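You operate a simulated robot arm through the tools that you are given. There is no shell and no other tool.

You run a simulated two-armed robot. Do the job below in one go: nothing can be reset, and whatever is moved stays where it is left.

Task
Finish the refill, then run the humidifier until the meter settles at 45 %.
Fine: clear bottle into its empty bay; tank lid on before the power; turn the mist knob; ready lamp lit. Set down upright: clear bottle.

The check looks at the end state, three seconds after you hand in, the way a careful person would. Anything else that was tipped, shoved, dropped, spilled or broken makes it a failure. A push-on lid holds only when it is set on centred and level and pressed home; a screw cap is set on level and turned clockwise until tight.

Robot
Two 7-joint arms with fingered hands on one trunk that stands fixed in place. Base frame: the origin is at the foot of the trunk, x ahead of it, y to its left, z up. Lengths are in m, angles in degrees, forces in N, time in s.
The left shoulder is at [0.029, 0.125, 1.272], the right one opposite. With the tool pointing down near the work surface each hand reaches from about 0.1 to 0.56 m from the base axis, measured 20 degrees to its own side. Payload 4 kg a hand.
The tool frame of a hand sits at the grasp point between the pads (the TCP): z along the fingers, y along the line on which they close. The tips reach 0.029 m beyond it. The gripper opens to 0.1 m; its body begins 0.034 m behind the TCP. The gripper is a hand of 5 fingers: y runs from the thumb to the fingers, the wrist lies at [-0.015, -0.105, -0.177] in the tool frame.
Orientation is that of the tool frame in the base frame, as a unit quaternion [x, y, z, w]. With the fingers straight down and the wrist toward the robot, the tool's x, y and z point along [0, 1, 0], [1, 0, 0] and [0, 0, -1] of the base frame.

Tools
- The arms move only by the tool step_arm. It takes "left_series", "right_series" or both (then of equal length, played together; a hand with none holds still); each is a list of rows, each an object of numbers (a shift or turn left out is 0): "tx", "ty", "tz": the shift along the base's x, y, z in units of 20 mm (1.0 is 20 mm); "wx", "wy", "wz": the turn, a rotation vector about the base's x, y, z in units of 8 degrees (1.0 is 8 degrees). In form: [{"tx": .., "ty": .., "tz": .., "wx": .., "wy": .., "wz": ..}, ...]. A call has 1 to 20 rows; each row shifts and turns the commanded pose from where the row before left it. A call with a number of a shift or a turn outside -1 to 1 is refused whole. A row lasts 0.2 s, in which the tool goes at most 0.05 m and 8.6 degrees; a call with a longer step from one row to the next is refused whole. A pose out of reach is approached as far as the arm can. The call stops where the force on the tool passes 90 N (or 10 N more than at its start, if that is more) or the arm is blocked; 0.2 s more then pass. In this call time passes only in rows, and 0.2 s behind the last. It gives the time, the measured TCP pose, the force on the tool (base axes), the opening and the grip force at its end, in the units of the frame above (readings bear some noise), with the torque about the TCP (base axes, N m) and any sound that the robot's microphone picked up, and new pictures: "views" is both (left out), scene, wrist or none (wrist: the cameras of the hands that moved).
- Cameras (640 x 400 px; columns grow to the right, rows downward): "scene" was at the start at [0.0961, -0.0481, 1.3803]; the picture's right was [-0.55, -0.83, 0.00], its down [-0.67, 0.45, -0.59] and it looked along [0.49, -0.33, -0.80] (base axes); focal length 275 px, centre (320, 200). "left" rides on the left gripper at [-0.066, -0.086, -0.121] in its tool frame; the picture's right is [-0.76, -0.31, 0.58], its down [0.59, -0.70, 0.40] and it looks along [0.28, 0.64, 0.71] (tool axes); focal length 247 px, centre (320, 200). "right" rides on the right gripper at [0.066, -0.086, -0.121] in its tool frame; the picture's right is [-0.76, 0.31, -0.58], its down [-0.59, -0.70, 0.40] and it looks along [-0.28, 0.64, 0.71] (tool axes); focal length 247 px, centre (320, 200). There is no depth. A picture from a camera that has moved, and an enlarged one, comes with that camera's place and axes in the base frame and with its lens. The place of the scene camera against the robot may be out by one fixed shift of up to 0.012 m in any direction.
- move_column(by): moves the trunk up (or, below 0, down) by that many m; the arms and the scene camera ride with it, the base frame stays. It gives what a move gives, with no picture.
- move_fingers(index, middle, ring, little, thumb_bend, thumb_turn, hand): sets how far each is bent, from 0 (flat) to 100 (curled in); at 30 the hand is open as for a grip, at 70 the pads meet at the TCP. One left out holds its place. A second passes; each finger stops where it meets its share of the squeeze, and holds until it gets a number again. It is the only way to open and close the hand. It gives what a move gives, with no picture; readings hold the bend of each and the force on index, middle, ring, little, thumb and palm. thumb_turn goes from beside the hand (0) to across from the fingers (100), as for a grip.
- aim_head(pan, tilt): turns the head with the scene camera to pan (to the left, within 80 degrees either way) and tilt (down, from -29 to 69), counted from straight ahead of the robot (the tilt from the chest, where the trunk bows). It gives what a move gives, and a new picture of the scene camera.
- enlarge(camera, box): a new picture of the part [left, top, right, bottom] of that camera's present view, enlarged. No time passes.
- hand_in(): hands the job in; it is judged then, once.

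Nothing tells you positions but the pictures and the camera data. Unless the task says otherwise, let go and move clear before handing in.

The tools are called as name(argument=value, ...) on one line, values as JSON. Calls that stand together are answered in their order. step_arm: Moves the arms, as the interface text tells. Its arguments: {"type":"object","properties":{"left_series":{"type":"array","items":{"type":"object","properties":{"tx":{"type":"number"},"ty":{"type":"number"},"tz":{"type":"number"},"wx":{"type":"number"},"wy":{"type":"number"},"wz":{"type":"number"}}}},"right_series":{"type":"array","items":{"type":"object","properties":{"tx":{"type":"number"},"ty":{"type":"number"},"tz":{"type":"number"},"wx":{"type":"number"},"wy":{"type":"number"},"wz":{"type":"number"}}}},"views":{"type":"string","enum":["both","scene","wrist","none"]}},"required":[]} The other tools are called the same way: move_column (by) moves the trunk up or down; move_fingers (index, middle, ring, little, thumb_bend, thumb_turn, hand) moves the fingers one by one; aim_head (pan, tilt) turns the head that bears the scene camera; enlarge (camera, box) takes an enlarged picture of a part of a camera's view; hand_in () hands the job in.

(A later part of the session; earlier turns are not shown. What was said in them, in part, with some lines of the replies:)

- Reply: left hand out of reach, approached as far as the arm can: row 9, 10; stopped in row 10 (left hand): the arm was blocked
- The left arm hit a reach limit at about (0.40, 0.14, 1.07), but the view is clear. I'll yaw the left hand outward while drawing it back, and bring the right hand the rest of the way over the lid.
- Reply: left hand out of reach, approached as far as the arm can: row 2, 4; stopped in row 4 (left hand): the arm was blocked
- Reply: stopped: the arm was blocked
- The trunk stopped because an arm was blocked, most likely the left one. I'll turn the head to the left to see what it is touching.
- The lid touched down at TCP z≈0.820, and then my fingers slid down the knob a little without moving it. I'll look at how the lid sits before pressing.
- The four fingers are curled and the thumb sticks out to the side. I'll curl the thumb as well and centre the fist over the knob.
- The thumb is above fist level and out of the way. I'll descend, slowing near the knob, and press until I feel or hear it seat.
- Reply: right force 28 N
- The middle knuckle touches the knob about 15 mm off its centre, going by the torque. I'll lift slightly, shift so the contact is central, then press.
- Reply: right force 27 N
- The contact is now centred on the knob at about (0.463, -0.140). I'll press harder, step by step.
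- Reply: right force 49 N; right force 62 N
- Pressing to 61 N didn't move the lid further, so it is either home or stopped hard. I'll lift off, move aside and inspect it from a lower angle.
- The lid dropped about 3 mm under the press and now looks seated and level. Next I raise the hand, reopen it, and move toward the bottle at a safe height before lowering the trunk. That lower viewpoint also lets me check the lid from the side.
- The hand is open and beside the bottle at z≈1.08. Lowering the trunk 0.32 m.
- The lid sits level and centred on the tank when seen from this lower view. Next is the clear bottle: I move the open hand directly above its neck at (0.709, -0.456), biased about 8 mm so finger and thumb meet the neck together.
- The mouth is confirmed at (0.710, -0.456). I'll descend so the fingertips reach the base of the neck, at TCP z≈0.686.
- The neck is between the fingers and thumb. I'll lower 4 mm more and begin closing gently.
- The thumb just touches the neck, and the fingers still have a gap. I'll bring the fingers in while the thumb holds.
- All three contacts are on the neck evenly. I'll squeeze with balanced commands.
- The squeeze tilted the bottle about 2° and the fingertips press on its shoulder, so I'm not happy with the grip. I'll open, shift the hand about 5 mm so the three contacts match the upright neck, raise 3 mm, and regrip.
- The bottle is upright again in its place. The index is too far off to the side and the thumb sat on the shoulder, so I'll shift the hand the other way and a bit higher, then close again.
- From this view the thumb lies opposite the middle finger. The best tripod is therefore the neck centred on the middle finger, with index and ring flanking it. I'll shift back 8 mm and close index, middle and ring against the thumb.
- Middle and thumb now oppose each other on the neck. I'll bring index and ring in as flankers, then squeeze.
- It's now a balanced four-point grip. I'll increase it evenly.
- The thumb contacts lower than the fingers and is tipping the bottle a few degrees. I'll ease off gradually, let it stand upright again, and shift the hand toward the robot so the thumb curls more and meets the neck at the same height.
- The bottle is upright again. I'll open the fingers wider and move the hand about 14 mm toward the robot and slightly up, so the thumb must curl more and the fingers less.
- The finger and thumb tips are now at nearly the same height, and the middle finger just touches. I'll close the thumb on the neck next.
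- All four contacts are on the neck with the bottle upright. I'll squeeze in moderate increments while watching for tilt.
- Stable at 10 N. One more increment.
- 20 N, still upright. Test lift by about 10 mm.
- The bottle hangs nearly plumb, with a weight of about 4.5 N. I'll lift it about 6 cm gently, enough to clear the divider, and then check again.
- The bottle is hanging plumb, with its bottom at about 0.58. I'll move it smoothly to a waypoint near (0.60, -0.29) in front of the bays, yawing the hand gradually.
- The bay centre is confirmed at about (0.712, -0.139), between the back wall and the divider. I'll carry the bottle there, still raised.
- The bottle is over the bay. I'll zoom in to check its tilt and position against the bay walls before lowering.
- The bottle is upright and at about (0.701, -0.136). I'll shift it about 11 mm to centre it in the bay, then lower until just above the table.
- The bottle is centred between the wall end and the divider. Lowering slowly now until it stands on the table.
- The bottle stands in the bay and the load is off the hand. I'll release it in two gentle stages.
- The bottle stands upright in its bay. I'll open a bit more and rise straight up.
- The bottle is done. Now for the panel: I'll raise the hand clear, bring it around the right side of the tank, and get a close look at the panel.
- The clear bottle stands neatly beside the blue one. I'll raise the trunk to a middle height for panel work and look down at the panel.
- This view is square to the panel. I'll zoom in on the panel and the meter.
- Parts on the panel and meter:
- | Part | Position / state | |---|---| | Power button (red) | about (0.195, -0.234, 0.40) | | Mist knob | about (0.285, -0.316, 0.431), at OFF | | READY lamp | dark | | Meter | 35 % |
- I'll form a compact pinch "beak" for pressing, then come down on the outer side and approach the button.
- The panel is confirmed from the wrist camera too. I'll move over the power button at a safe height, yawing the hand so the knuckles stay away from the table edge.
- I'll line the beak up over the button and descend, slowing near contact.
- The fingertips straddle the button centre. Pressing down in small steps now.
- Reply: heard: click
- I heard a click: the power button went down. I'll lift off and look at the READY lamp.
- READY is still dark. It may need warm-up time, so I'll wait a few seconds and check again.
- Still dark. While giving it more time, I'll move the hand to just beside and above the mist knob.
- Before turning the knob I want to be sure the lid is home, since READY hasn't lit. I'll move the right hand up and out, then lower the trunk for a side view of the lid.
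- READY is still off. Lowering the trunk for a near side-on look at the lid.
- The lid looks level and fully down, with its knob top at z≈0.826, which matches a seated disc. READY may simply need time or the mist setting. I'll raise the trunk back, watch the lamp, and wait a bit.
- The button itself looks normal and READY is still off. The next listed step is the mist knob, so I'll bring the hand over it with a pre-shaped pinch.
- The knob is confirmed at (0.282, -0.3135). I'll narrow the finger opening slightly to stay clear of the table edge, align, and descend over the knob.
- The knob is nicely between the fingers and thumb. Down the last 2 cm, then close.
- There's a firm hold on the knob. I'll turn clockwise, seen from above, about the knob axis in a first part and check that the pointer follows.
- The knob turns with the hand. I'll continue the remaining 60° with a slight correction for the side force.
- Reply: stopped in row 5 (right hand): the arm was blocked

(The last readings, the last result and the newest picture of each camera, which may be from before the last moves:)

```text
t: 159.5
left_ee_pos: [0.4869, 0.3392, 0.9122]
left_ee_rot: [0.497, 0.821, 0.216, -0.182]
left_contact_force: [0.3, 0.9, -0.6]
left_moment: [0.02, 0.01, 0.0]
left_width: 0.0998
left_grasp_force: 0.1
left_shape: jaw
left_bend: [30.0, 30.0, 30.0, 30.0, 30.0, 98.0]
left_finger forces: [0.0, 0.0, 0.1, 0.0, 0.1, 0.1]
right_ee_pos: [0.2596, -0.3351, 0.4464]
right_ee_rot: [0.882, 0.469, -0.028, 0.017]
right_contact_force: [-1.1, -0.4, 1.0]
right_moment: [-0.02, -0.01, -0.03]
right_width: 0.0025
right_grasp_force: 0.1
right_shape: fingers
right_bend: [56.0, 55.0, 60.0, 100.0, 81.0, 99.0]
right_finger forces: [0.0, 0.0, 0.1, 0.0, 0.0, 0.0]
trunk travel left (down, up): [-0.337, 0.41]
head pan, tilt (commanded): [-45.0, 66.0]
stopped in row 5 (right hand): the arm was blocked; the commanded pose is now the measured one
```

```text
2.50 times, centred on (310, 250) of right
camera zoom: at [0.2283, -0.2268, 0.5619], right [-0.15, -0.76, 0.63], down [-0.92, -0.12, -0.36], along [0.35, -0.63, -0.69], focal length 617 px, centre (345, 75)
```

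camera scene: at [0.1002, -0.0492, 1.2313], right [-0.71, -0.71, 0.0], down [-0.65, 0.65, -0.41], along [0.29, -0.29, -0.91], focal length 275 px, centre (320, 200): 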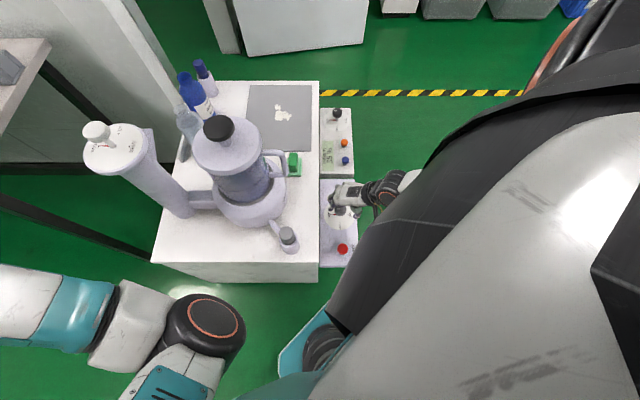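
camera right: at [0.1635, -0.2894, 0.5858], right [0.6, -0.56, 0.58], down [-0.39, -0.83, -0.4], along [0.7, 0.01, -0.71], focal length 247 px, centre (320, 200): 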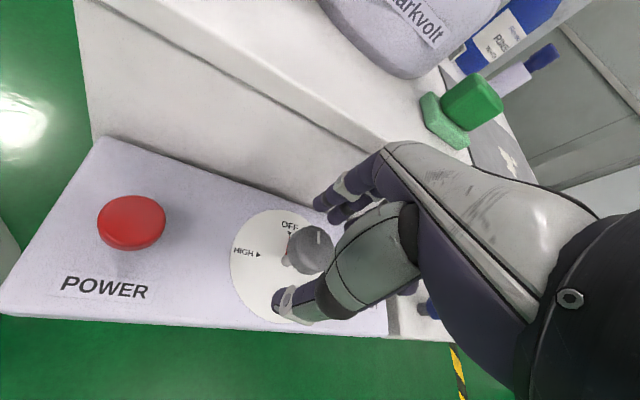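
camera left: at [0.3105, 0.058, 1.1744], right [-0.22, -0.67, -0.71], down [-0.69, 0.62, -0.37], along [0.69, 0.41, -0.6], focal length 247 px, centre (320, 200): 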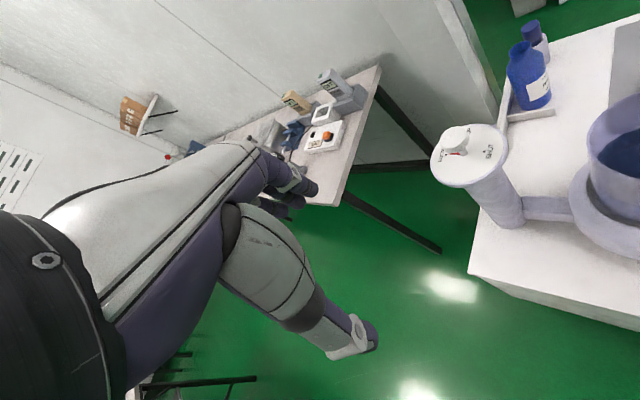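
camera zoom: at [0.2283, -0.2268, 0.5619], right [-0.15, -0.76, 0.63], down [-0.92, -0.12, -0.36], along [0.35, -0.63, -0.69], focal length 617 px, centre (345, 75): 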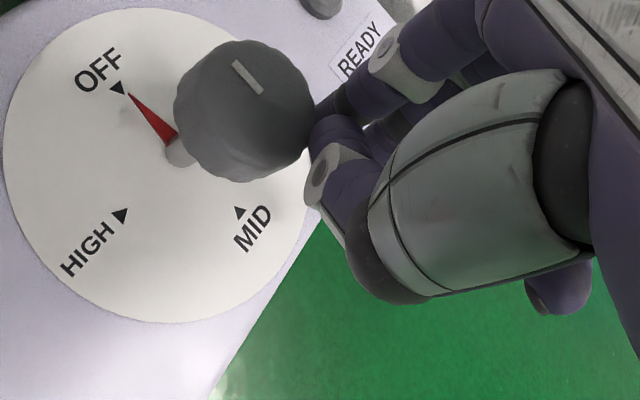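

The arm reached a joint limit near yaw −35° and slipped off, and the knob sprang back to OFF. I'll lift, rotate the hand the other way to about +70°, and turn from there.

step_arm(right_series=[{"tz": 0.6}, {"tz": 1}, {"tz": 1}, {"tz": 1}, {"tz": 1}, {"tx": 0.2, "wz": 0.9}, {"tx": 0.2, "wz": 0.9}, {"wz": 0.9}, {"wz": 0.9}, {"wz": 0.9}, {"wz": 0.9}, {"wz": 0.9}, {"wz": 0.9}, {"wz": 0.9}, {"wz": 0.9}, {"wz": 0.9}, {"wz": 0.9}, {"wz": 0.9}, {"wz": 0.9}, {"wz": 0.4}], views="both")

```text
t: 163.7
left_ee_pos: [0.4855, 0.3372, 0.912]
left_ee_rot: [0.498, 0.819, 0.217, -0.183]
left_contact_force: [0.7, 0.4, 0.3]
left_moment: [0.02, -0.04, -0.01]
left_width: 0.1
left_grasp_force: 0.0
left_shape: jaw
left_bend: [30.0, 30.0, 30.0, 30.0, 30.0, 98.0]
left_finger forces: [0.0, 0.0, 0.0, 0.0, 0.0, 0.1]
right_ee_pos: [0.2672, -0.3341, 0.5374]
right_ee_rot: [0.173, 0.984, -0.004, 0.03]
right_contact_force: [-0.5, -0.5, -0.4]
right_moment: [0.03, -0.01, 0.02]
right_width: 0.003
right_grasp_force: 0.1
right_shape: fingers
right_bend: [56.0, 55.0, 60.0, 100.0, 81.0, 99.0]
right_finger forces: [0.0, 0.0, 0.0, 0.0, 0.1, 0.0]
trunk travel left (down, up): [-0.337, 0.41]
head pan, tilt (commanded): [-45.0, 66.0]
camera scene: at [0.0991, -0.0494, 1.2314], right [-0.71, -0.71, 0.0], down [-0.64, 0.65, -0.41], along [0.29, -0.29, -0.91], focal length 275 px, centre (320, 200)
camera right: at [0.1681, -0.391, 0.6537], right [0.78, 0.04, 0.62], down [0.34, -0.87, -0.36], along [0.53, 0.49, -0.69], focal length 247 px, centre (320, 200)
```

scene: 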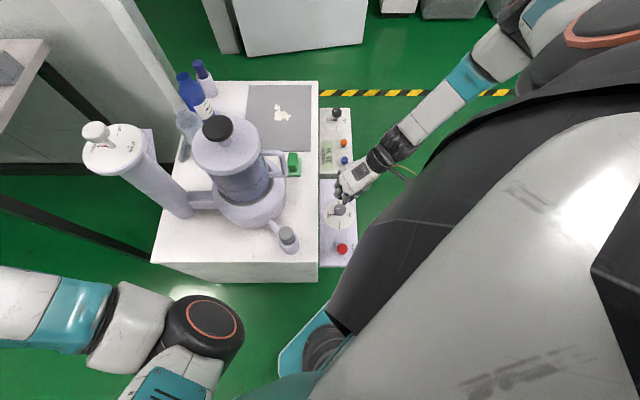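
right: 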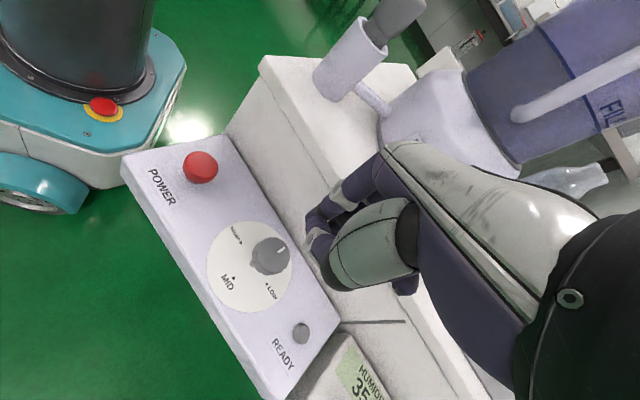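

The hand is at yaw 70° with a slight tilt left over, which I'll correct. Let me check the knob pointer.

enlarge(camera="right", box=[190, 200, 350, 350])

enlarge(camera="scene", box=[305, 100, 385, 260])

```text
2.67 times, centred on (270, 275) of right
camera zoom: at [0.1681, -0.391, 0.6537], right [0.78, 0.04, 0.62], down [0.34, -0.87, -0.36], along [0.53, 0.49, -0.69], focal length 659 px, centre (453, 0)
```

zoom: 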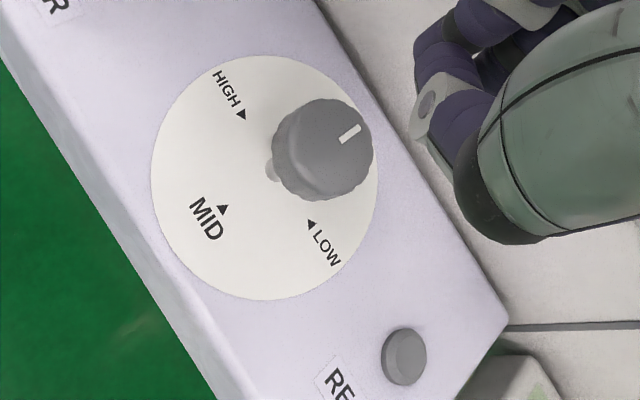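

```text
2.50 times, centred on (345, 180) of scene
camera zoom: at [0.0991, -0.0494, 1.2314], right [-0.71, -0.71, 0.0], down [-0.64, 0.65, -0.41], along [0.29, -0.29, -0.91], focal length 686 px, centre (258, 250)
```

zoom: 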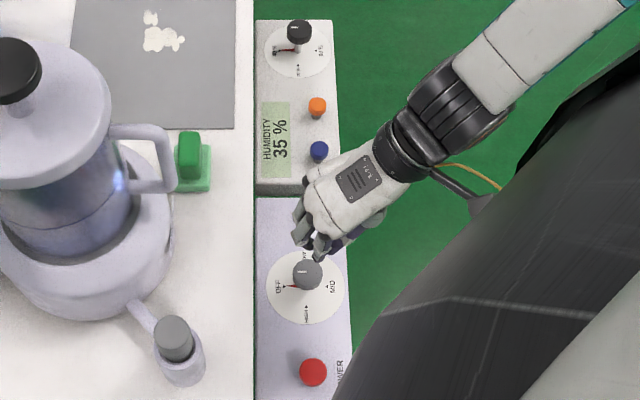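

move_fingers(hand="right", index=42, middle=42, ring=43, thumb_bend=46)

step_arm(right_series=[{"tx": 0.18, "ty": 0.3, "wx": 0.065, "wy": 0.205}, {"tx": 0.18, "ty": 0.28, "wx": 0.065, "wy": 0.205}, {"tz": -0.5}, {"tz": -0.8}, {"tz": -0.8}, {"tz": -0.8}], views="both")

enlarge(camera="right", box=[200, 170, 420, 330])

enlarge(camera="scene", box=[305, 170, 385, 260])

```text
t: 164.7
left_ee_pos: [0.4863, 0.3372, 0.9114]
left_ee_rot: [0.498, 0.819, 0.217, -0.183]
left_contact_force: [-0.3, 0.8, -0.6]
left_moment: [-0.04, -0.01, 0.0]
left_width: 0.0999
left_grasp_force: 0.1
left_shape: jaw
left_bend: [30.0, 30.0, 30.0, 30.0, 30.0, 98.0]
left_finger forces: [0.0, 0.0, 0.1, 0.1, 0.1, 0.0]
right_ee_pos: [0.2673, -0.3328, 0.538]
right_ee_rot: [0.173, 0.984, -0.003, 0.032]
right_contact_force: [-0.1, 0.3, 0.4]
right_moment: [0.0, -0.01, -0.02]
right_width: 0.0642
right_grasp_force: 0.0
right_shape: fingers
right_bend: [42.0, 42.0, 43.0, 100.0, 46.0, 99.0]
right_finger forces: [0.0, 0.1, 0.0, 0.0, 0.1, 0.0]
trunk travel left (down, up): [-0.337, 0.41]
head pan, tilt (commanded): [-45.0, 66.0]
```

```text
t: 166.1
left_ee_pos: [0.4867, 0.3392, 0.9103]
left_ee_rot: [0.498, 0.82, 0.216, -0.183]
left_contact_force: [-0.6, -0.3, -0.1]
left_moment: [0.0, 0.01, 0.0]
left_width: 0.0996
left_grasp_force: 0.1
left_shape: jaw
left_bend: [30.0, 30.0, 30.0, 30.0, 30.0, 98.0]
left_finger forces: [0.1, 0.0, 0.0, 0.0, 0.1, 0.1]
right_ee_pos: [0.2763, -0.3223, 0.4777]
right_ee_rot: [0.173, 0.985, 0.001, 0.001]
right_contact_force: [-0.5, -0.8, -0.2]
right_moment: [0.01, 0.02, -0.01]
right_width: 0.0645
right_grasp_force: 0.0
right_shape: fingers
right_bend: [42.0, 42.0, 43.0, 100.0, 46.0, 99.0]
right_finger forces: [0.1, 0.1, 0.1, 0.1, 0.0, 0.0]
trunk travel left (down, up): [-0.337, 0.41]
head pan, tilt (commanded): [-45.0, 66.0]
camera scene: at [0.1004, -0.049, 1.2313], right [-0.71, -0.71, 0.0], down [-0.65, 0.65, -0.41], along [0.29, -0.29, -0.91], focal length 275 px, centre (320, 200)
camera right: at [0.1841, -0.3817, 0.5981], right [0.81, 0.03, 0.58], down [0.31, -0.86, -0.4], along [0.49, 0.51, -0.71], focal length 247 px, centre (320, 200)
```

scene: 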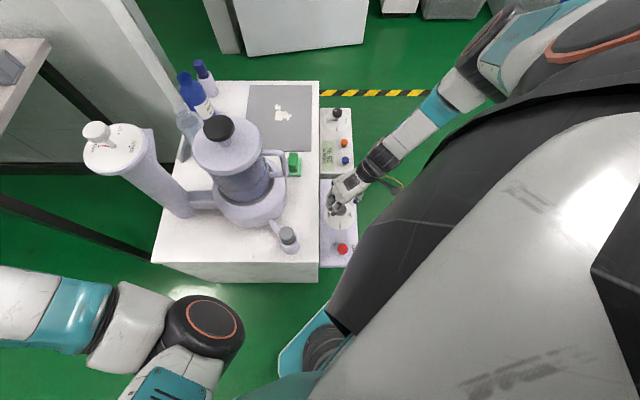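
right: 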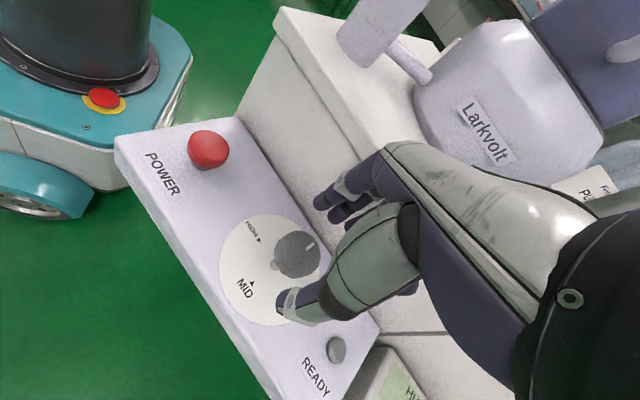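

```text
2.50 times, centred on (310, 250) of right
camera zoom: at [0.1841, -0.3817, 0.5981], right [0.81, 0.03, 0.58], down [0.31, -0.86, -0.4], along [0.49, 0.51, -0.71], focal length 617 px, centre (345, 75)
```

zoom: 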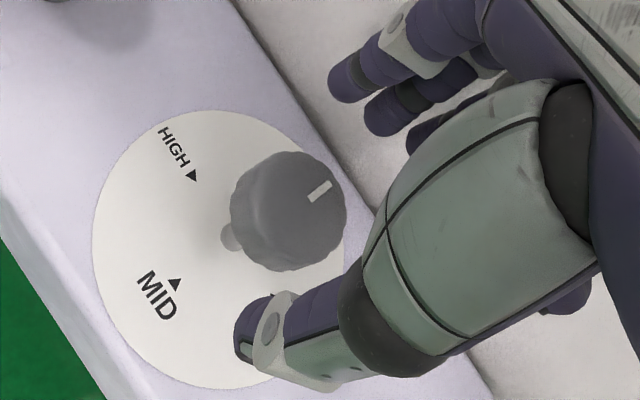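

```text
4.44 times, centred on (345, 215) of scene
camera zoom: at [0.1004, -0.049, 1.2313], right [-0.71, -0.71, 0.0], down [-0.65, 0.65, -0.41], along [0.29, -0.29, -0.91], focal length 1220 px, centre (209, 133)
```

zoom: 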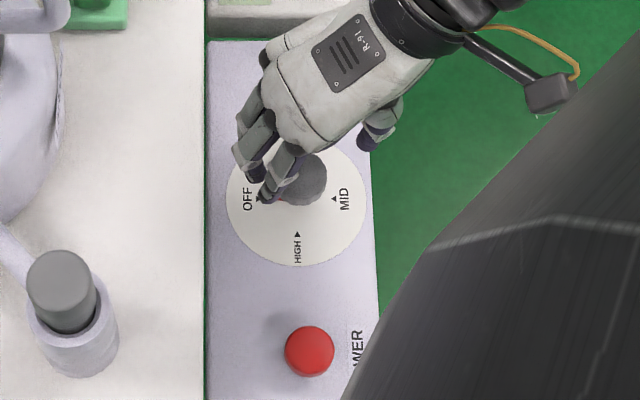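

Triangulating the two wrist views, the knob cap is at (0.287, -0.314) with its top at about 0.422, a bit lower and farther than I had it. I'll correct for that, descend to TCP z≈0.436 and close.

step_arm(right_series=[{"tx": 0.16, "ty": -0.04, "tz": -0.7}, {"tz": -0.7}, {"tz": -0.7}], views="none")

move_fingers(hand="right", index=49, middle=49, ring=53, thumb_bend=60)

enlarge(camera="right", box=[200, 170, 420, 330])

enlarge(camera="scene", box=[305, 170, 385, 260])

```text
t: 166.9
left_ee_pos: [0.4869, 0.3387, 0.9118]
left_ee_rot: [0.498, 0.819, 0.217, -0.183]
left_contact_force: [-0.1, -0.5, 0.2]
left_moment: [0.01, 0.02, 0.0]
left_width: 0.0998
left_grasp_force: 0.0
left_shape: jaw
left_bend: [30.0, 30.0, 30.0, 30.0, 30.0, 98.0]
left_finger forces: [0.0, 0.0, 0.0, 0.1, 0.0, 0.0]
right_ee_pos: [0.2769, -0.3249, 0.4371]
right_ee_rot: [0.173, 0.985, 0.002, 0.001]
right_contact_force: [0.5, 0.5, -0.3]
right_moment: [0.02, 0.01, -0.02]
right_width: 0.0643
right_grasp_force: 0.1
right_shape: fingers
right_bend: [42.0, 42.0, 43.0, 100.0, 46.0, 99.0]
right_finger forces: [0.0, 0.0, 0.0, 0.0, 0.0, 0.0]
trunk travel left (down, up): [-0.337, 0.41]
head pan, tilt (commanded): [-45.0, 66.0]
```

```text
t: 167.9
left_ee_pos: [0.485, 0.3388, 0.911]
left_ee_rot: [0.498, 0.819, 0.217, -0.183]
left_contact_force: [0.4, 0.4, 0.0]
left_moment: [-0.02, 0.01, -0.01]
left_width: 0.0998
left_grasp_force: 0.0
left_shape: jaw
left_bend: [30.0, 30.0, 30.0, 30.0, 30.0, 98.0]
left_finger forces: [0.0, 0.1, 0.1, 0.0, 0.0, 0.1]
right_ee_pos: [0.2783, -0.3253, 0.4375]
right_ee_rot: [0.173, 0.985, 0.001, 0.001]
right_contact_force: [0.5, 1.4, -0.8]
right_moment: [0.02, -0.02, 0.01]
right_width: 0.0397
right_grasp_force: 0.6
right_shape: fingers
right_bend: [48.0, 49.0, 53.0, 100.0, 60.0, 99.0]
right_finger forces: [1.1, 0.4, 0.0, 0.0, 0.0, 0.0]
trunk travel left (down, up): [-0.337, 0.41]
head pan, tilt (commanded): [-45.0, 66.0]
```

```text
2.50 times, centred on (310, 250) of right
camera zoom: at [0.185, -0.3835, 0.5578], right [0.81, 0.03, 0.58], down [0.32, -0.86, -0.4], along [0.49, 0.51, -0.71], focal length 617 px, centre (345, 75)
```

zoom: 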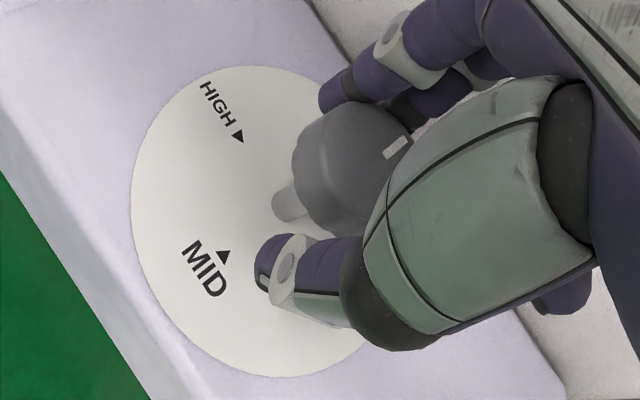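

```text
4.44 times, centred on (345, 215) of scene
camera zoom: at [0.1003, -0.049, 1.2313], right [-0.71, -0.71, 0.0], down [-0.65, 0.65, -0.41], along [0.29, -0.29, -0.91], focal length 1220 px, centre (209, 133)
```

zoom: 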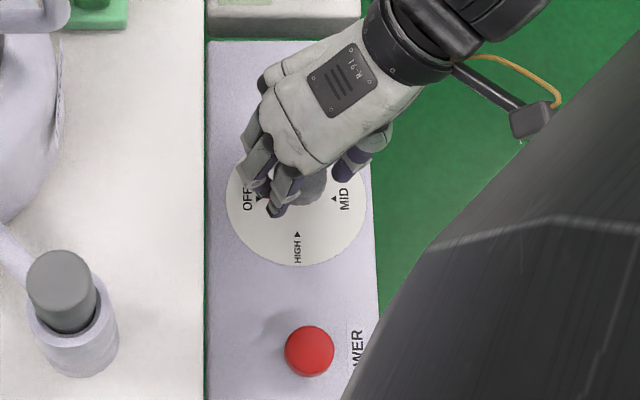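

move_fingers(hand="right", index=51, middle=51, ring=58, thumb_bend=69)

move_fingers(hand="right", index=60, middle=60, ring=66, thumb_bend=84)

enlarge(camera="right", box=[200, 170, 420, 330])

enlarge(camera="scene", box=[305, 170, 385, 260])

```text
t: 168.9
left_ee_pos: [0.4852, 0.3389, 0.9116]
left_ee_rot: [0.498, 0.819, 0.216, -0.184]
left_contact_force: [0.6, -0.7, -0.5]
left_moment: [-0.01, -0.01, 0.03]
left_width: 0.1001
left_grasp_force: 0.0
left_shape: jaw
left_bend: [30.0, 30.0, 30.0, 30.0, 30.0, 98.0]
left_finger forces: [0.0, 0.1, 0.0, 0.0, 0.0, 0.0]
right_ee_pos: [0.2775, -0.3245, 0.4361]
right_ee_rot: [0.172, 0.985, 0.001, 0.001]
right_contact_force: [0.6, 2.2, -0.1]
right_moment: [0.05, 0.02, 0.03]
right_width: 0.0315
right_grasp_force: 3.0
right_shape: fingers
right_bend: [49.0, 50.0, 57.0, 100.0, 67.0, 99.0]
right_finger forces: [2.7, 1.3, 0.1, 0.0, 1.7, 0.0]
trunk travel left (down, up): [-0.337, 0.41]
head pan, tilt (commanded): [-45.0, 66.0]
```

```text
t: 169.9
left_ee_pos: [0.486, 0.3384, 0.9116]
left_ee_rot: [0.498, 0.819, 0.217, -0.182]
left_contact_force: [-0.5, -0.6, 0.7]
left_moment: [-0.03, 0.01, 0.01]
left_width: 0.0998
left_grasp_force: 0.1
left_shape: jaw
left_bend: [30.0, 30.0, 30.0, 30.0, 30.0, 98.0]
left_finger forces: [0.0, 0.0, 0.1, 0.0, 0.0, 0.0]
right_ee_pos: [0.2784, -0.3241, 0.4372]
right_ee_rot: [0.173, 0.985, 0.001, 0.001]
right_contact_force: [3.7, 3.0, -5.6]
right_moment: [0.05, -0.13, -0.02]
right_width: 0.0278
right_grasp_force: 16.1
right_shape: fingers
right_bend: [50.0, 53.0, 65.0, 100.0, 66.0, 98.0]
right_finger forces: [9.7, 6.7, 1.0, 0.0, 14.8, 0.0]
trunk travel left (down, up): [-0.337, 0.41]
head pan, tilt (commanded): [-45.0, 66.0]
```

```text
2.50 times, centred on (310, 250) of right
camera zoom: at [0.1855, -0.3836, 0.5577], right [0.81, 0.03, 0.58], down [0.32, -0.86, -0.4], along [0.49, 0.51, -0.71], focal length 617 px, centre (345, 75)
```

zoom: 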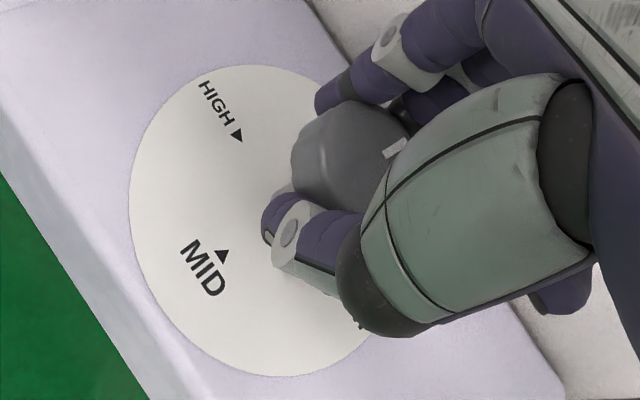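

```text
4.44 times, centred on (345, 215) of scene
camera zoom: at [0.1007, -0.0491, 1.2313], right [-0.71, -0.71, 0.0], down [-0.65, 0.65, -0.41], along [0.29, -0.29, -0.91], focal length 1220 px, centre (209, 133)
```

zoom: 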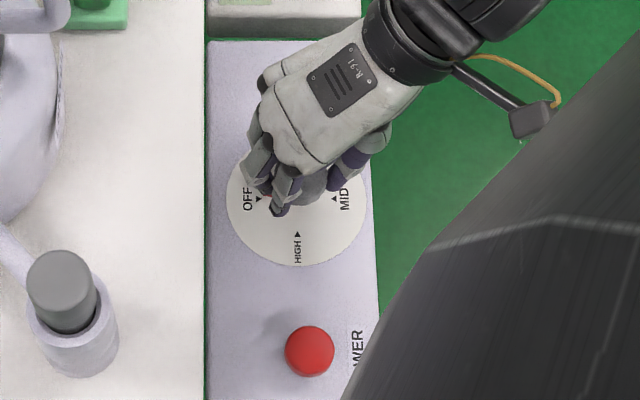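

The grip is good at 16 N. Turning clockwise about the knob axis, first 30°.

step_arm(right_series=[{"tx": -0.052, "ty": 0.05, "wz": -0.75}, {"tx": -0.047, "ty": 0.055, "wz": -0.75}, {"tx": -0.041, "ty": 0.06, "wz": -0.75}, {"tx": -0.034, "ty": 0.064, "wz": -0.75}, {"tx": -0.028, "ty": 0.067, "wz": -0.75}], views="none")

enlarge(camera="right", box=[200, 170, 420, 330])

```text
t: 171.1
left_ee_pos: [0.4868, 0.3386, 0.9108]
left_ee_rot: [0.498, 0.819, 0.217, -0.184]
left_contact_force: [0.6, 0.2, -0.5]
left_moment: [0.01, 0.0, 0.01]
left_width: 0.0999
left_grasp_force: 0.2
left_shape: jaw
left_bend: [30.0, 30.0, 30.0, 30.0, 30.0, 98.0]
left_finger forces: [0.2, 0.0, 0.0, 0.0, 0.0, 0.0]
right_ee_pos: [0.2751, -0.3182, 0.4372]
right_ee_rot: [0.422, 0.907, -0.001, 0.001]
right_contact_force: [-0.6, -5.6, -4.8]
right_moment: [-0.12, 0.0, 0.0]
right_width: 0.0276
right_grasp_force: 15.7
right_shape: fingers
right_bend: [51.0, 54.0, 65.0, 100.0, 65.0, 98.0]
right_finger forces: [7.4, 5.9, 1.5, 0.1, 16.7, 0.0]
trunk travel left (down, up): [-0.337, 0.41]
head pan, tilt (commanded): [-45.0, 66.0]
```

```text
2.50 times, centred on (310, 250) of right
camera zoom: at [0.166, -0.324, 0.5579], right [0.72, -0.38, 0.58], down [-0.16, -0.9, -0.4], along [0.67, 0.19, -0.71], focal length 617 px, centre (345, 75)
```

zoom: 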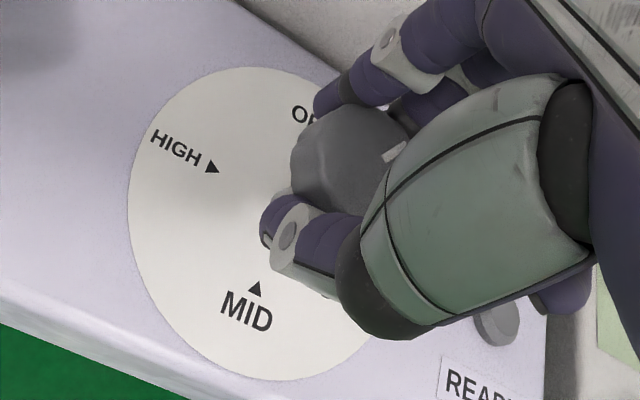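

The knob follows without slip. Continuing another 30°.

step_arm(right_series=[{"tx": -0.02, "ty": 0.05, "wz": -0.75}, {"tx": -0.013, "ty": 0.06, "wz": -0.75}, {"tx": -0.005, "ty": 0.065, "wz": -0.75}, {"tx": 0.002, "ty": 0.065, "wz": -0.75}, {"tx": 0.01, "ty": 0.065, "wz": -0.75}], views="none")

enlarge(camera="right", box=[200, 170, 420, 330])

enlarge(camera="scene", box=[305, 170, 385, 260])

```text
t: 172.3
left_ee_pos: [0.4858, 0.3381, 0.9113]
left_ee_rot: [0.498, 0.819, 0.217, -0.183]
left_contact_force: [0.2, 0.1, 0.4]
left_moment: [0.01, 0.02, 0.0]
left_width: 0.0996
left_grasp_force: 0.1
left_shape: jaw
left_bend: [30.0, 30.0, 30.0, 30.0, 30.0, 98.0]
left_finger forces: [0.1, 0.1, 0.0, 0.0, 0.0, 0.0]
right_ee_pos: [0.2752, -0.3118, 0.4386]
right_ee_rot: [0.643, 0.766, 0.0, 0.002]
right_contact_force: [-0.6, -9.3, -4.0]
right_moment: [-0.21, 0.03, -0.05]
right_width: 0.0266
right_grasp_force: 17.0
right_shape: fingers
right_bend: [52.0, 54.0, 65.0, 100.0, 64.0, 99.0]
right_finger forces: [7.0, 6.9, 4.0, 0.1, 15.6, 0.0]
trunk travel left (down, up): [-0.337, 0.41]
head pan, tilt (commanded): [-45.0, 66.0]
```

```text
2.50 times, centred on (310, 250) of right
camera zoom: at [0.1772, -0.2627, 0.5577], right [0.43, -0.69, 0.58], down [-0.59, -0.7, -0.4], along [0.68, -0.17, -0.71], focal length 617 px, centre (345, 75)
```

zoom: 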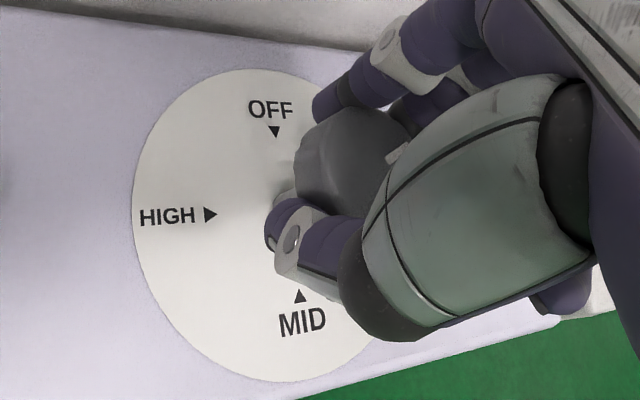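

```text
4.44 times, centred on (345, 215) of scene
camera zoom: at [0.1004, -0.0496, 1.2313], right [-0.71, -0.71, 0.0], down [-0.65, 0.65, -0.41], along [0.29, -0.29, -0.91], focal length 1220 px, centre (209, 133)
```

zoom: 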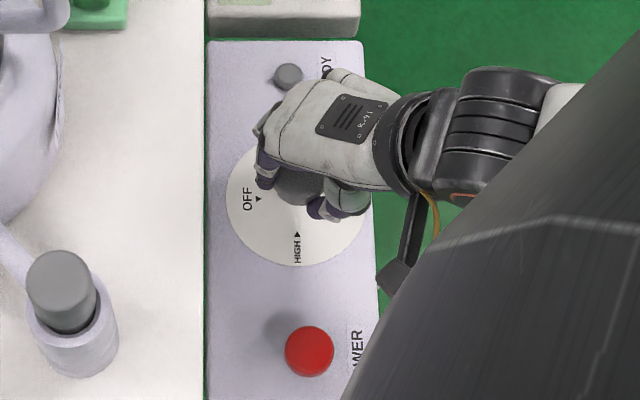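

step_arm(right_series=[{"tx": 0.017, "ty": 0.03, "wz": -0.75}, {"tx": 0.024, "ty": 0.04, "wz": -0.75}, {"tx": 0.031, "ty": 0.04, "wz": -0.75}, {"tx": 0.038, "ty": 0.04, "wz": -0.75}], views="none")

enlarge(camera="right", box=[200, 170, 420, 330])

enlarge(camera="scene", box=[305, 170, 385, 260])

```text
t: 173.3
left_ee_pos: [0.486, 0.338, 0.9117]
left_ee_rot: [0.498, 0.819, 0.216, -0.183]
left_contact_force: [0.9, 0.4, 0.9]
left_moment: [-0.01, -0.01, -0.01]
left_width: 0.0998
left_grasp_force: 0.0
left_shape: jaw
left_bend: [30.0, 30.0, 30.0, 30.0, 30.0, 98.0]
left_finger forces: [0.1, 0.0, 0.1, 0.1, 0.0, 0.0]
right_ee_pos: [0.2757, -0.3087, 0.4376]
right_ee_rot: [0.788, 0.616, 0.0, 0.002]
right_contact_force: [1.2, -7.1, -4.0]
right_moment: [-0.17, 0.0, -0.02]
right_width: 0.0262
right_grasp_force: 17.1
right_shape: fingers
right_bend: [51.0, 53.0, 65.0, 100.0, 65.0, 99.0]
right_finger forces: [9.3, 7.3, 3.1, 0.0, 14.0, 0.1]
trunk travel left (down, up): [-0.337, 0.41]
head pan, tilt (commanded): [-45.0, 66.0]
```

```text
2.50 times, centred on (310, 250) of right
camera zoom: at [0.2073, -0.2242, 0.5576], right [0.11, -0.81, 0.58], down [-0.82, -0.4, -0.4], along [0.56, -0.43, -0.71], focal length 617 px, centre (345, 75)
```

zoom: 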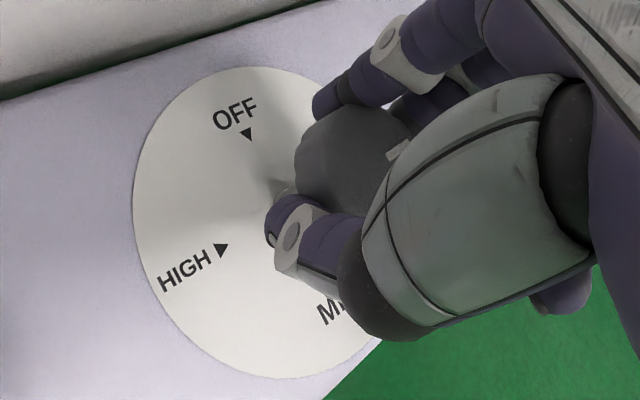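

```text
4.44 times, centred on (345, 215) of scene
camera zoom: at [0.1006, -0.0493, 1.2313], right [-0.71, -0.71, 0.0], down [-0.65, 0.65, -0.41], along [0.29, -0.29, -0.91], focal length 1220 px, centre (209, 133)
```

zoom: 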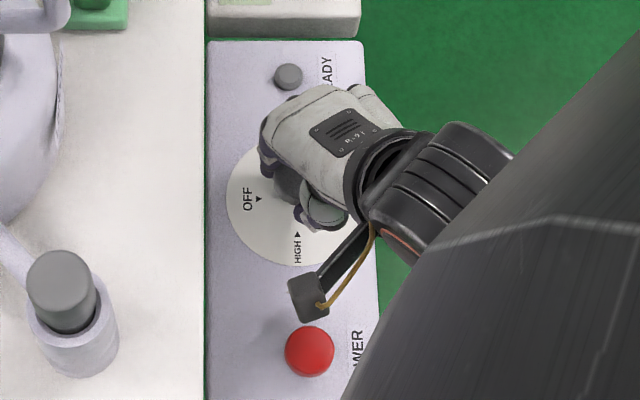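

step_arm(right_series=[{"tx": 0.044, "ty": 0.03, "wz": -0.7}, {"tx": 0.05, "ty": 0.025, "wz": -0.6}], views="none")

enlarge(camera="right", box=[200, 170, 420, 330])

```text
t: 173.9
left_ee_pos: [0.4864, 0.3387, 0.9116]
left_ee_rot: [0.498, 0.82, 0.216, -0.183]
left_contact_force: [1.2, -0.4, 0.0]
left_moment: [0.03, 0.02, 0.02]
left_width: 0.0998
left_grasp_force: 0.1
left_shape: jaw
left_bend: [30.0, 30.0, 30.0, 30.0, 30.0, 98.0]
left_finger forces: [0.0, 0.1, 0.1, 0.0, 0.0, 0.0]
right_ee_pos: [0.2772, -0.3086, 0.4364]
right_ee_rot: [0.841, 0.542, -0.001, 0.0]
right_contact_force: [-2.4, -5.7, -3.5]
right_moment: [-0.15, 0.11, -0.05]
right_width: 0.0264
right_grasp_force: 16.6
right_shape: fingers
right_bend: [51.0, 53.0, 65.0, 100.0, 64.0, 98.0]
right_finger forces: [8.5, 6.8, 3.3, 0.1, 14.3, 0.0]
trunk travel left (down, up): [-0.337, 0.41]
head pan, tilt (commanded): [-45.0, 66.0]
```

```text
2.50 times, centred on (310, 250) of right
camera zoom: at [0.2256, -0.212, 0.5577], right [-0.03, -0.81, 0.58], down [-0.88, -0.25, -0.4], along [0.47, -0.53, -0.71], focal length 617 px, centre (345, 75)
```

zoom: 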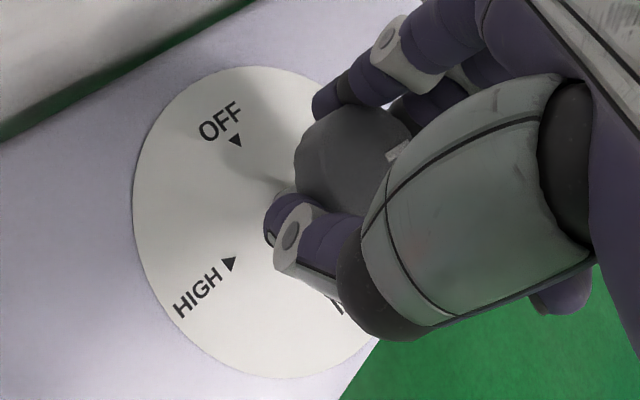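

Turned about 94°. I'll release and look at the pointer, lamp and meter.

move_fingers(hand="right", index=42, middle=42, ring=43, thumb_bend=46)

step_arm(right_series=[{"tz": 0.5}, {"tz": 1}, {"tz": 1}, {"tz": 1}, {"tz": 1}], views="both")

enlarge(camera="right", box=[180, 150, 400, 330])

enlarge(camera="scene", box=[305, 90, 385, 260])

```text
t: 174.9
left_ee_pos: [0.4866, 0.3391, 0.9106]
left_ee_rot: [0.497, 0.82, 0.217, -0.184]
left_contact_force: [0.3, 0.3, 0.3]
left_moment: [-0.02, 0.0, -0.03]
left_width: 0.0997
left_grasp_force: 0.0
left_shape: jaw
left_bend: [30.0, 30.0, 30.0, 30.0, 30.0, 98.0]
left_finger forces: [0.0, 0.0, 0.0, 0.0, 0.1, 0.0]
right_ee_pos: [0.2771, -0.3081, 0.4373]
right_ee_rot: [0.84, 0.542, 0.0, 0.002]
right_contact_force: [-0.4, -0.3, -0.4]
right_moment: [0.06, 0.02, -0.01]
right_width: 0.0641
right_grasp_force: 0.1
right_shape: fingers
right_bend: [42.0, 42.0, 43.0, 100.0, 46.0, 99.0]
right_finger forces: [0.0, 0.0, 0.1, 0.0, 0.0, 0.1]
trunk travel left (down, up): [-0.337, 0.41]
head pan, tilt (commanded): [-45.0, 66.0]
```

```text
t: 176.1
left_ee_pos: [0.4865, 0.339, 0.9117]
left_ee_rot: [0.497, 0.82, 0.217, -0.184]
left_contact_force: [0.0, 0.7, -0.1]
left_moment: [0.02, 0.02, -0.05]
left_width: 0.0999
left_grasp_force: 0.0
left_shape: jaw
left_bend: [30.0, 30.0, 30.0, 30.0, 30.0, 98.0]
left_finger forces: [0.1, 0.0, 0.1, 0.0, 0.1, 0.0]
right_ee_pos: [0.2757, -0.3073, 0.527]
right_ee_rot: [0.84, 0.543, 0.0, 0.001]
right_contact_force: [0.1, 0.0, -0.3]
right_moment: [0.0, -0.01, 0.03]
right_width: 0.0643
right_grasp_force: 0.1
right_shape: fingers
right_bend: [42.0, 42.0, 43.0, 100.0, 46.0, 99.0]
right_finger forces: [0.0, 0.1, 0.1, 0.1, 0.0, 0.0]
trunk travel left (down, up): [-0.337, 0.41]
head pan, tilt (commanded): [-45.0, 66.0]
camera scene: at [0.1001, -0.0489, 1.2314], right [-0.71, -0.71, 0.0], down [-0.65, 0.65, -0.41], along [0.29, -0.29, -0.91], focal length 275 px, centre (320, 200)
camera right: at [0.2242, -0.212, 0.6478], right [-0.03, -0.81, 0.58], down [-0.88, -0.25, -0.4], along [0.47, -0.52, -0.71], focal length 247 px, centre (320, 200)
```

scene: 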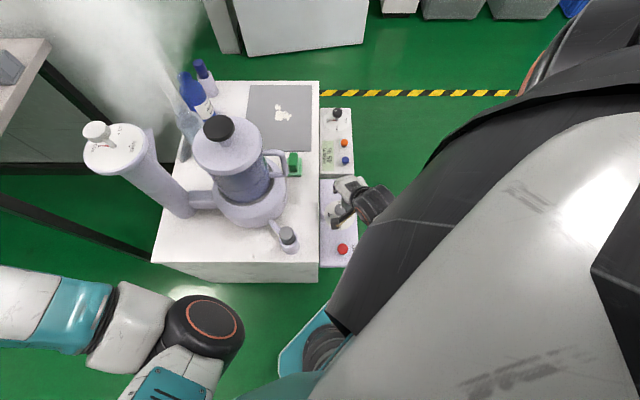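
right: 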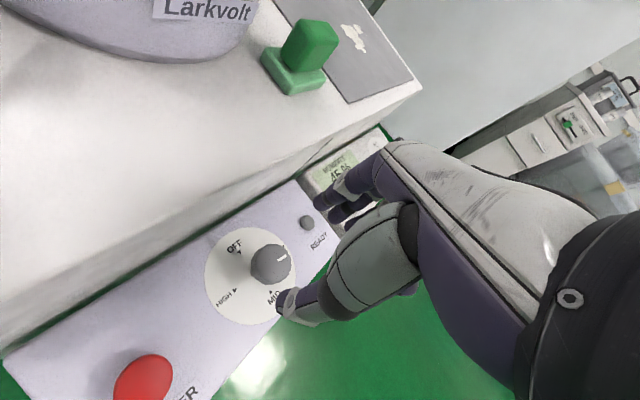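

```text
2.22 times, centred on (290, 240) of right
camera zoom: at [0.2242, -0.212, 0.6478], right [-0.03, -0.81, 0.58], down [-0.88, -0.25, -0.4], along [0.47, -0.52, -0.71], focal length 549 px, centre (387, 111)
```

zoom: 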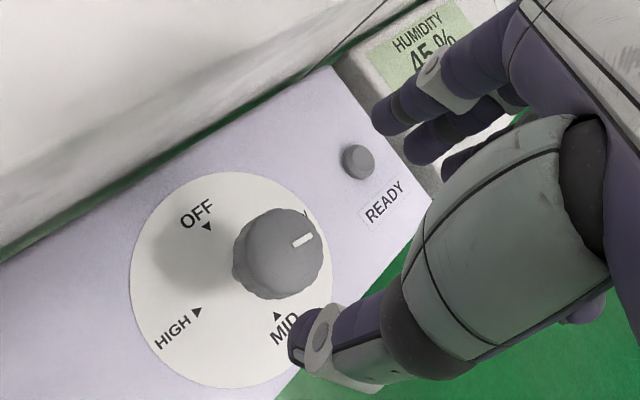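

```text
2.35 times, centred on (345, 175) of scene
camera zoom: at [0.1001, -0.0489, 1.2314], right [-0.71, -0.71, 0.0], down [-0.65, 0.65, -0.41], along [0.29, -0.29, -0.91], focal length 646 px, centre (261, 259)
```

zoom: 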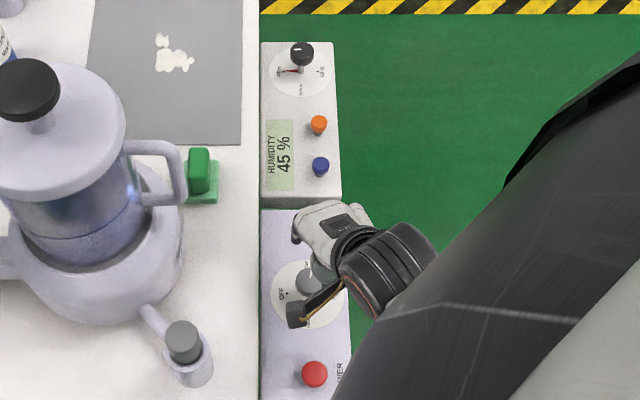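

Mist is coming from the outlet and the meter reads 45 % with the knob at LOW. I'll move the hand clear and watch whether the reading settles and READY lights.

step_arm(right_series=[{"tx": 0.3, "ty": -0.5, "tz": 0.8, "wz": 0.4}, {"tx": 0.4, "ty": -0.5, "tz": 1, "wz": 0.4}, {"tx": 0.4, "ty": -0.5, "tz": 1, "wz": 0.4}, {"tx": 0.4, "ty": -0.5, "tz": 1, "wz": 0.4}, {"tx": 0.4, "ty": -0.5, "tz": 1, "wz": 0.4}, {"tx": 0.4, "ty": -0.5, "tz": 1, "wz": 0.4}, {"tx": 0.4, "ty": -0.5, "tz": 1, "wz": 0.4}, {"tx": 0.4, "ty": -0.5, "tz": 1, "wz": 0.4}, {"tx": 0.4, "ty": -0.4, "tz": 1}, {"tx": 0.4, "ty": -0.4, "tz": 1}, {"tx": 0.4, "ty": -0.4, "tz": 1}, {"tx": 0.4, "ty": -0.4, "tz": 1}, {"tx": 0.4, "ty": -0.4, "tz": 1}, {"tx": 0.4, "ty": -0.4, "tz": 1}, {"tz": 1}, {"tz": 1}, {"tz": 1}, {"tz": 1}], views="scene")

enlarge(camera="scene", box=[305, 90, 385, 260])

```text
t: 179.9
left_ee_pos: [0.4864, 0.3396, 0.9121]
left_ee_rot: [0.499, 0.819, 0.216, -0.183]
left_contact_force: [-0.5, -0.4, 0.1]
left_moment: [0.01, 0.01, -0.02]
left_width: 0.0999
left_grasp_force: 0.1
left_shape: jaw
left_bend: [30.0, 30.0, 30.0, 30.0, 30.0, 98.0]
left_finger forces: [0.0, 0.1, 0.0, 0.1, 0.0, 0.0]
right_ee_pos: [0.388, -0.4346, 0.8838]
right_ee_rot: [0.7, 0.714, -0.001, 0.002]
right_contact_force: [0.0, -0.5, -0.1]
right_moment: [-0.01, -0.01, -0.01]
right_width: 0.0645
right_grasp_force: 0.0
right_shape: fingers
right_bend: [42.0, 42.0, 43.0, 100.0, 46.0, 99.0]
right_finger forces: [0.1, 0.0, 0.0, 0.1, 0.0, 0.1]
trunk travel left (down, up): [-0.337, 0.41]
head pan, tilt (commanded): [-45.0, 66.0]
camera scene: at [0.1001, -0.049, 1.2313], right [-0.71, -0.71, 0.0], down [-0.65, 0.65, -0.41], along [0.29, -0.29, -0.91], focal length 275 px, centre (320, 200)
```

scene: 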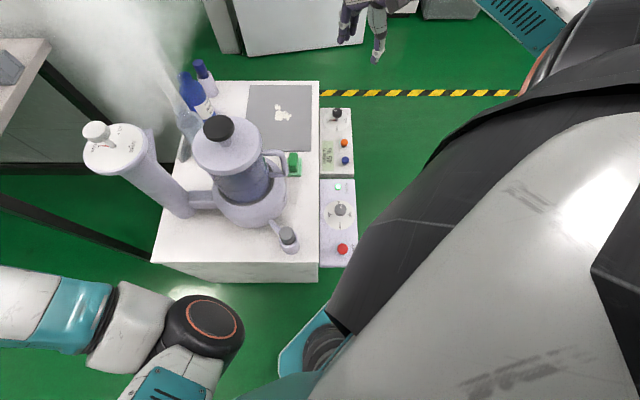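

```text
2.35 times, centred on (345, 175) of scene
camera zoom: at [0.1001, -0.049, 1.2313], right [-0.71, -0.71, 0.0], down [-0.65, 0.65, -0.41], along [0.29, -0.29, -0.91], focal length 646 px, centre (261, 259)
```

zoom: 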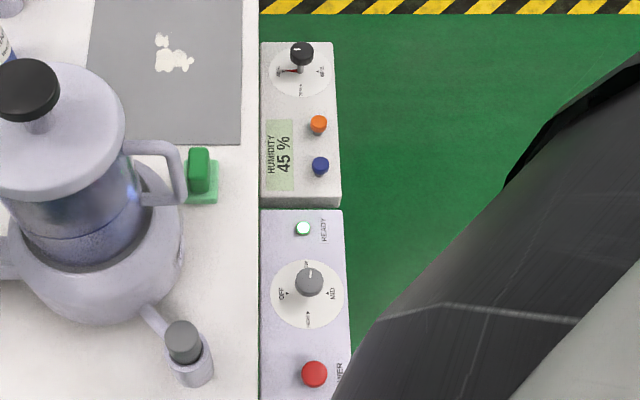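

READY is lit, the knob is at LOW and the meter shows 45 %. I'll wait several more seconds to be sure it stays, and check the whole scene.

step_arm(right_series=[{}, {}, {}, {}, {}, {}, {}, {}, {}, {}, {}, {}, {}, {}, {}, {}, {}, {}, {}, {}], views="none")

step_arm(right_series=[{}, {}, {}, {}, {}, {}, {}, {}, {}, {}, {}, {}, {}, {}, {}, {}, {}, {}, {}, {}], views="both")

enlarge(camera="scene", box=[305, 90, 375, 260])

enlarge(camera="scene", box=[305, 170, 375, 260])

enlarge(camera="scene", box=[150, 40, 310, 220])

enlarge(camera="right", box=[0, 50, 320, 400])

```text
t: 184.1
left_ee_pos: [0.4857, 0.3389, 0.9113]
left_ee_rot: [0.498, 0.82, 0.216, -0.184]
left_contact_force: [0.1, -1.1, 0.1]
left_moment: [-0.01, 0.02, 0.05]
left_width: 0.0997
left_grasp_force: 0.1
left_shape: jaw
left_bend: [30.0, 30.0, 30.0, 30.0, 30.0, 98.0]
left_finger forces: [0.0, 0.1, 0.0, 0.0, 0.1, 0.0]
right_ee_pos: [0.389, -0.4341, 0.8817]
right_ee_rot: [0.699, 0.715, 0.0, 0.001]
right_contact_force: [0.1, -0.4, 0.7]
right_moment: [-0.01, 0.03, 0.0]
right_width: 0.0643
right_grasp_force: 0.0
right_shape: fingers
right_bend: [42.0, 42.0, 43.0, 100.0, 46.0, 99.0]
right_finger forces: [0.0, 0.0, 0.0, 0.1, 0.0, 0.0]
trunk travel left (down, up): [-0.337, 0.41]
head pan, tilt (commanded): [-45.0, 66.0]
```

```text
t: 188.3
left_ee_pos: [0.4876, 0.3384, 0.9117]
left_ee_rot: [0.498, 0.82, 0.216, -0.183]
left_contact_force: [0.8, -0.6, 0.5]
left_moment: [0.06, 0.0, -0.01]
left_width: 0.0996
left_grasp_force: 0.0
left_shape: jaw
left_bend: [30.0, 30.0, 30.0, 30.0, 30.0, 98.0]
left_finger forces: [0.0, 0.0, 0.0, 0.1, 0.0, 0.0]
right_ee_pos: [0.3887, -0.434, 0.8818]
right_ee_rot: [0.7, 0.714, 0.0, 0.001]
right_contact_force: [0.0, 0.5, 0.9]
right_moment: [-0.01, -0.02, 0.0]
right_width: 0.0645
right_grasp_force: 0.1
right_shape: fingers
right_bend: [42.0, 42.0, 43.0, 100.0, 46.0, 99.0]
right_finger forces: [0.0, 0.0, 0.0, 0.1, 0.0, 0.0]
trunk travel left (down, up): [-0.337, 0.41]
head pan, tilt (commanded): [-45.0, 66.0]
camera scene: at [0.1002, -0.0491, 1.2313], right [-0.71, -0.71, 0.0], down [-0.65, 0.65, -0.41], along [0.29, -0.29, -0.91], focal length 275 px, centre (320, 200)
camera right: at [0.3005, -0.3709, 1.0034], right [0.32, -0.75, 0.58], down [-0.69, -0.61, -0.4], along [0.65, -0.27, -0.71], focal length 247 px, centre (320, 200)
```

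scene: 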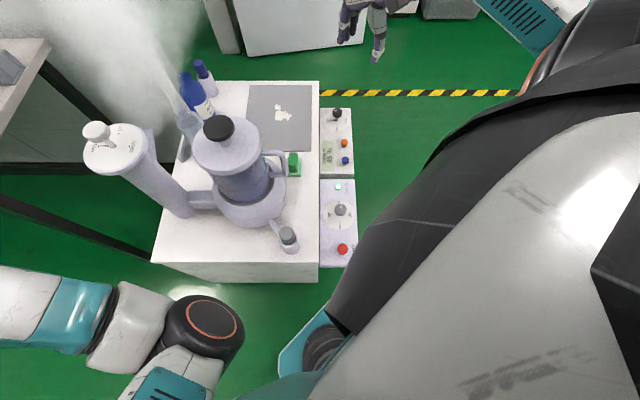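
right: 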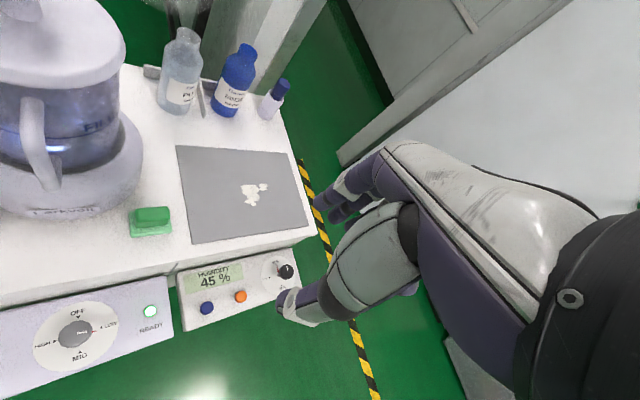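

```text
2.35 times, centred on (340, 175) of scene
camera zoom: at [0.1002, -0.0491, 1.2313], right [-0.71, -0.71, 0.0], down [-0.65, 0.65, -0.41], along [0.29, -0.29, -0.91], focal length 646 px, centre (273, 259)
```

zoom: 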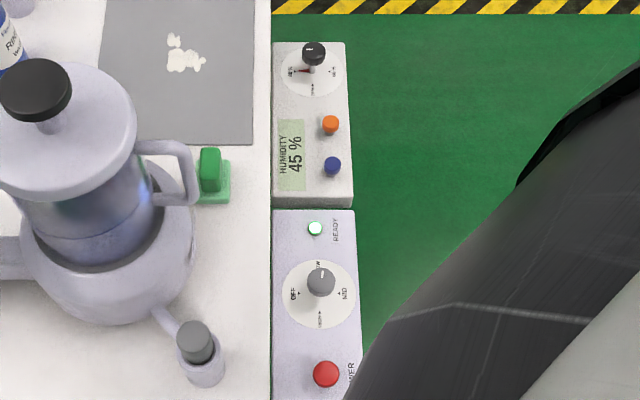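

```text
4.44 times, centred on (340, 215) of scene
camera zoom: at [0.1002, -0.0491, 1.2313], right [-0.71, -0.71, 0.0], down [-0.65, 0.65, -0.41], along [0.29, -0.29, -0.91], focal length 1220 px, centre (231, 133)
```

zoom: 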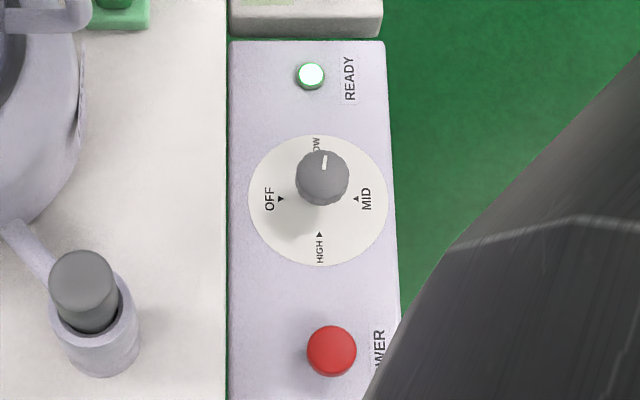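

```text
2.22 times, centred on (230, 130) of scene
camera zoom: at [0.1002, -0.0491, 1.2313], right [-0.71, -0.71, 0.0], down [-0.65, 0.65, -0.41], along [0.29, -0.29, -0.91], focal length 610 px, centre (520, 356)
```

zoom: 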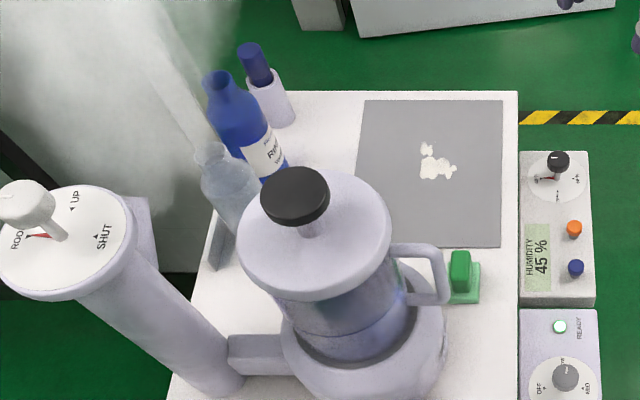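

```text
1.14 times, centred on (160, 225) of right
camera zoom: at [0.3005, -0.3709, 1.0034], right [0.32, -0.75, 0.58], down [-0.69, -0.61, -0.4], along [0.65, -0.27, -0.71], focal length 282 px, centre (503, 171)
```

zoom: 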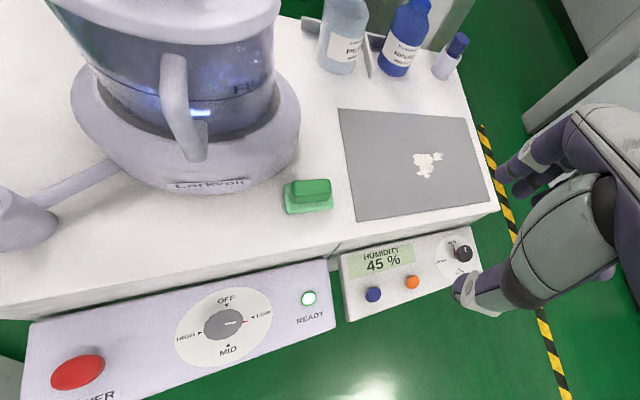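

Everything holds: the meter has stayed at 45 % for over 8 s, READY is lit, and the mist knob is on LOW. The lid is seated, the clear bottle stands upright in its bay, nothing else has moved, and both hands are clear. I'm handing in.

hand_in()

```text
The job is handed in.
```

The job is handed in. The humidifier is running and the meter holds steady at 45 %; I watched it for over 8 seconds before handing in.

- **Clear bottle:** it stands upright in its empty bay, beside the blue rinse bottle.
- **Tank lid:** it was set on centred, level and pressed down before I touched the power. No click told me it was home; I judged that from the pictures, and the humidifier started normally with it on.
- **Power and mist:** the power button clicked on. My first turn of the mist knob slipped off and the knob sprang back to OFF; the second try set it to LOW.
- **READY lamp:** it stayed dark until the mist was running, then lit and stayed lit.

I saw nothing else tipped, moved or spilled. The white spots on the mat by the lid were there from the start. Both hands are clear of the table.
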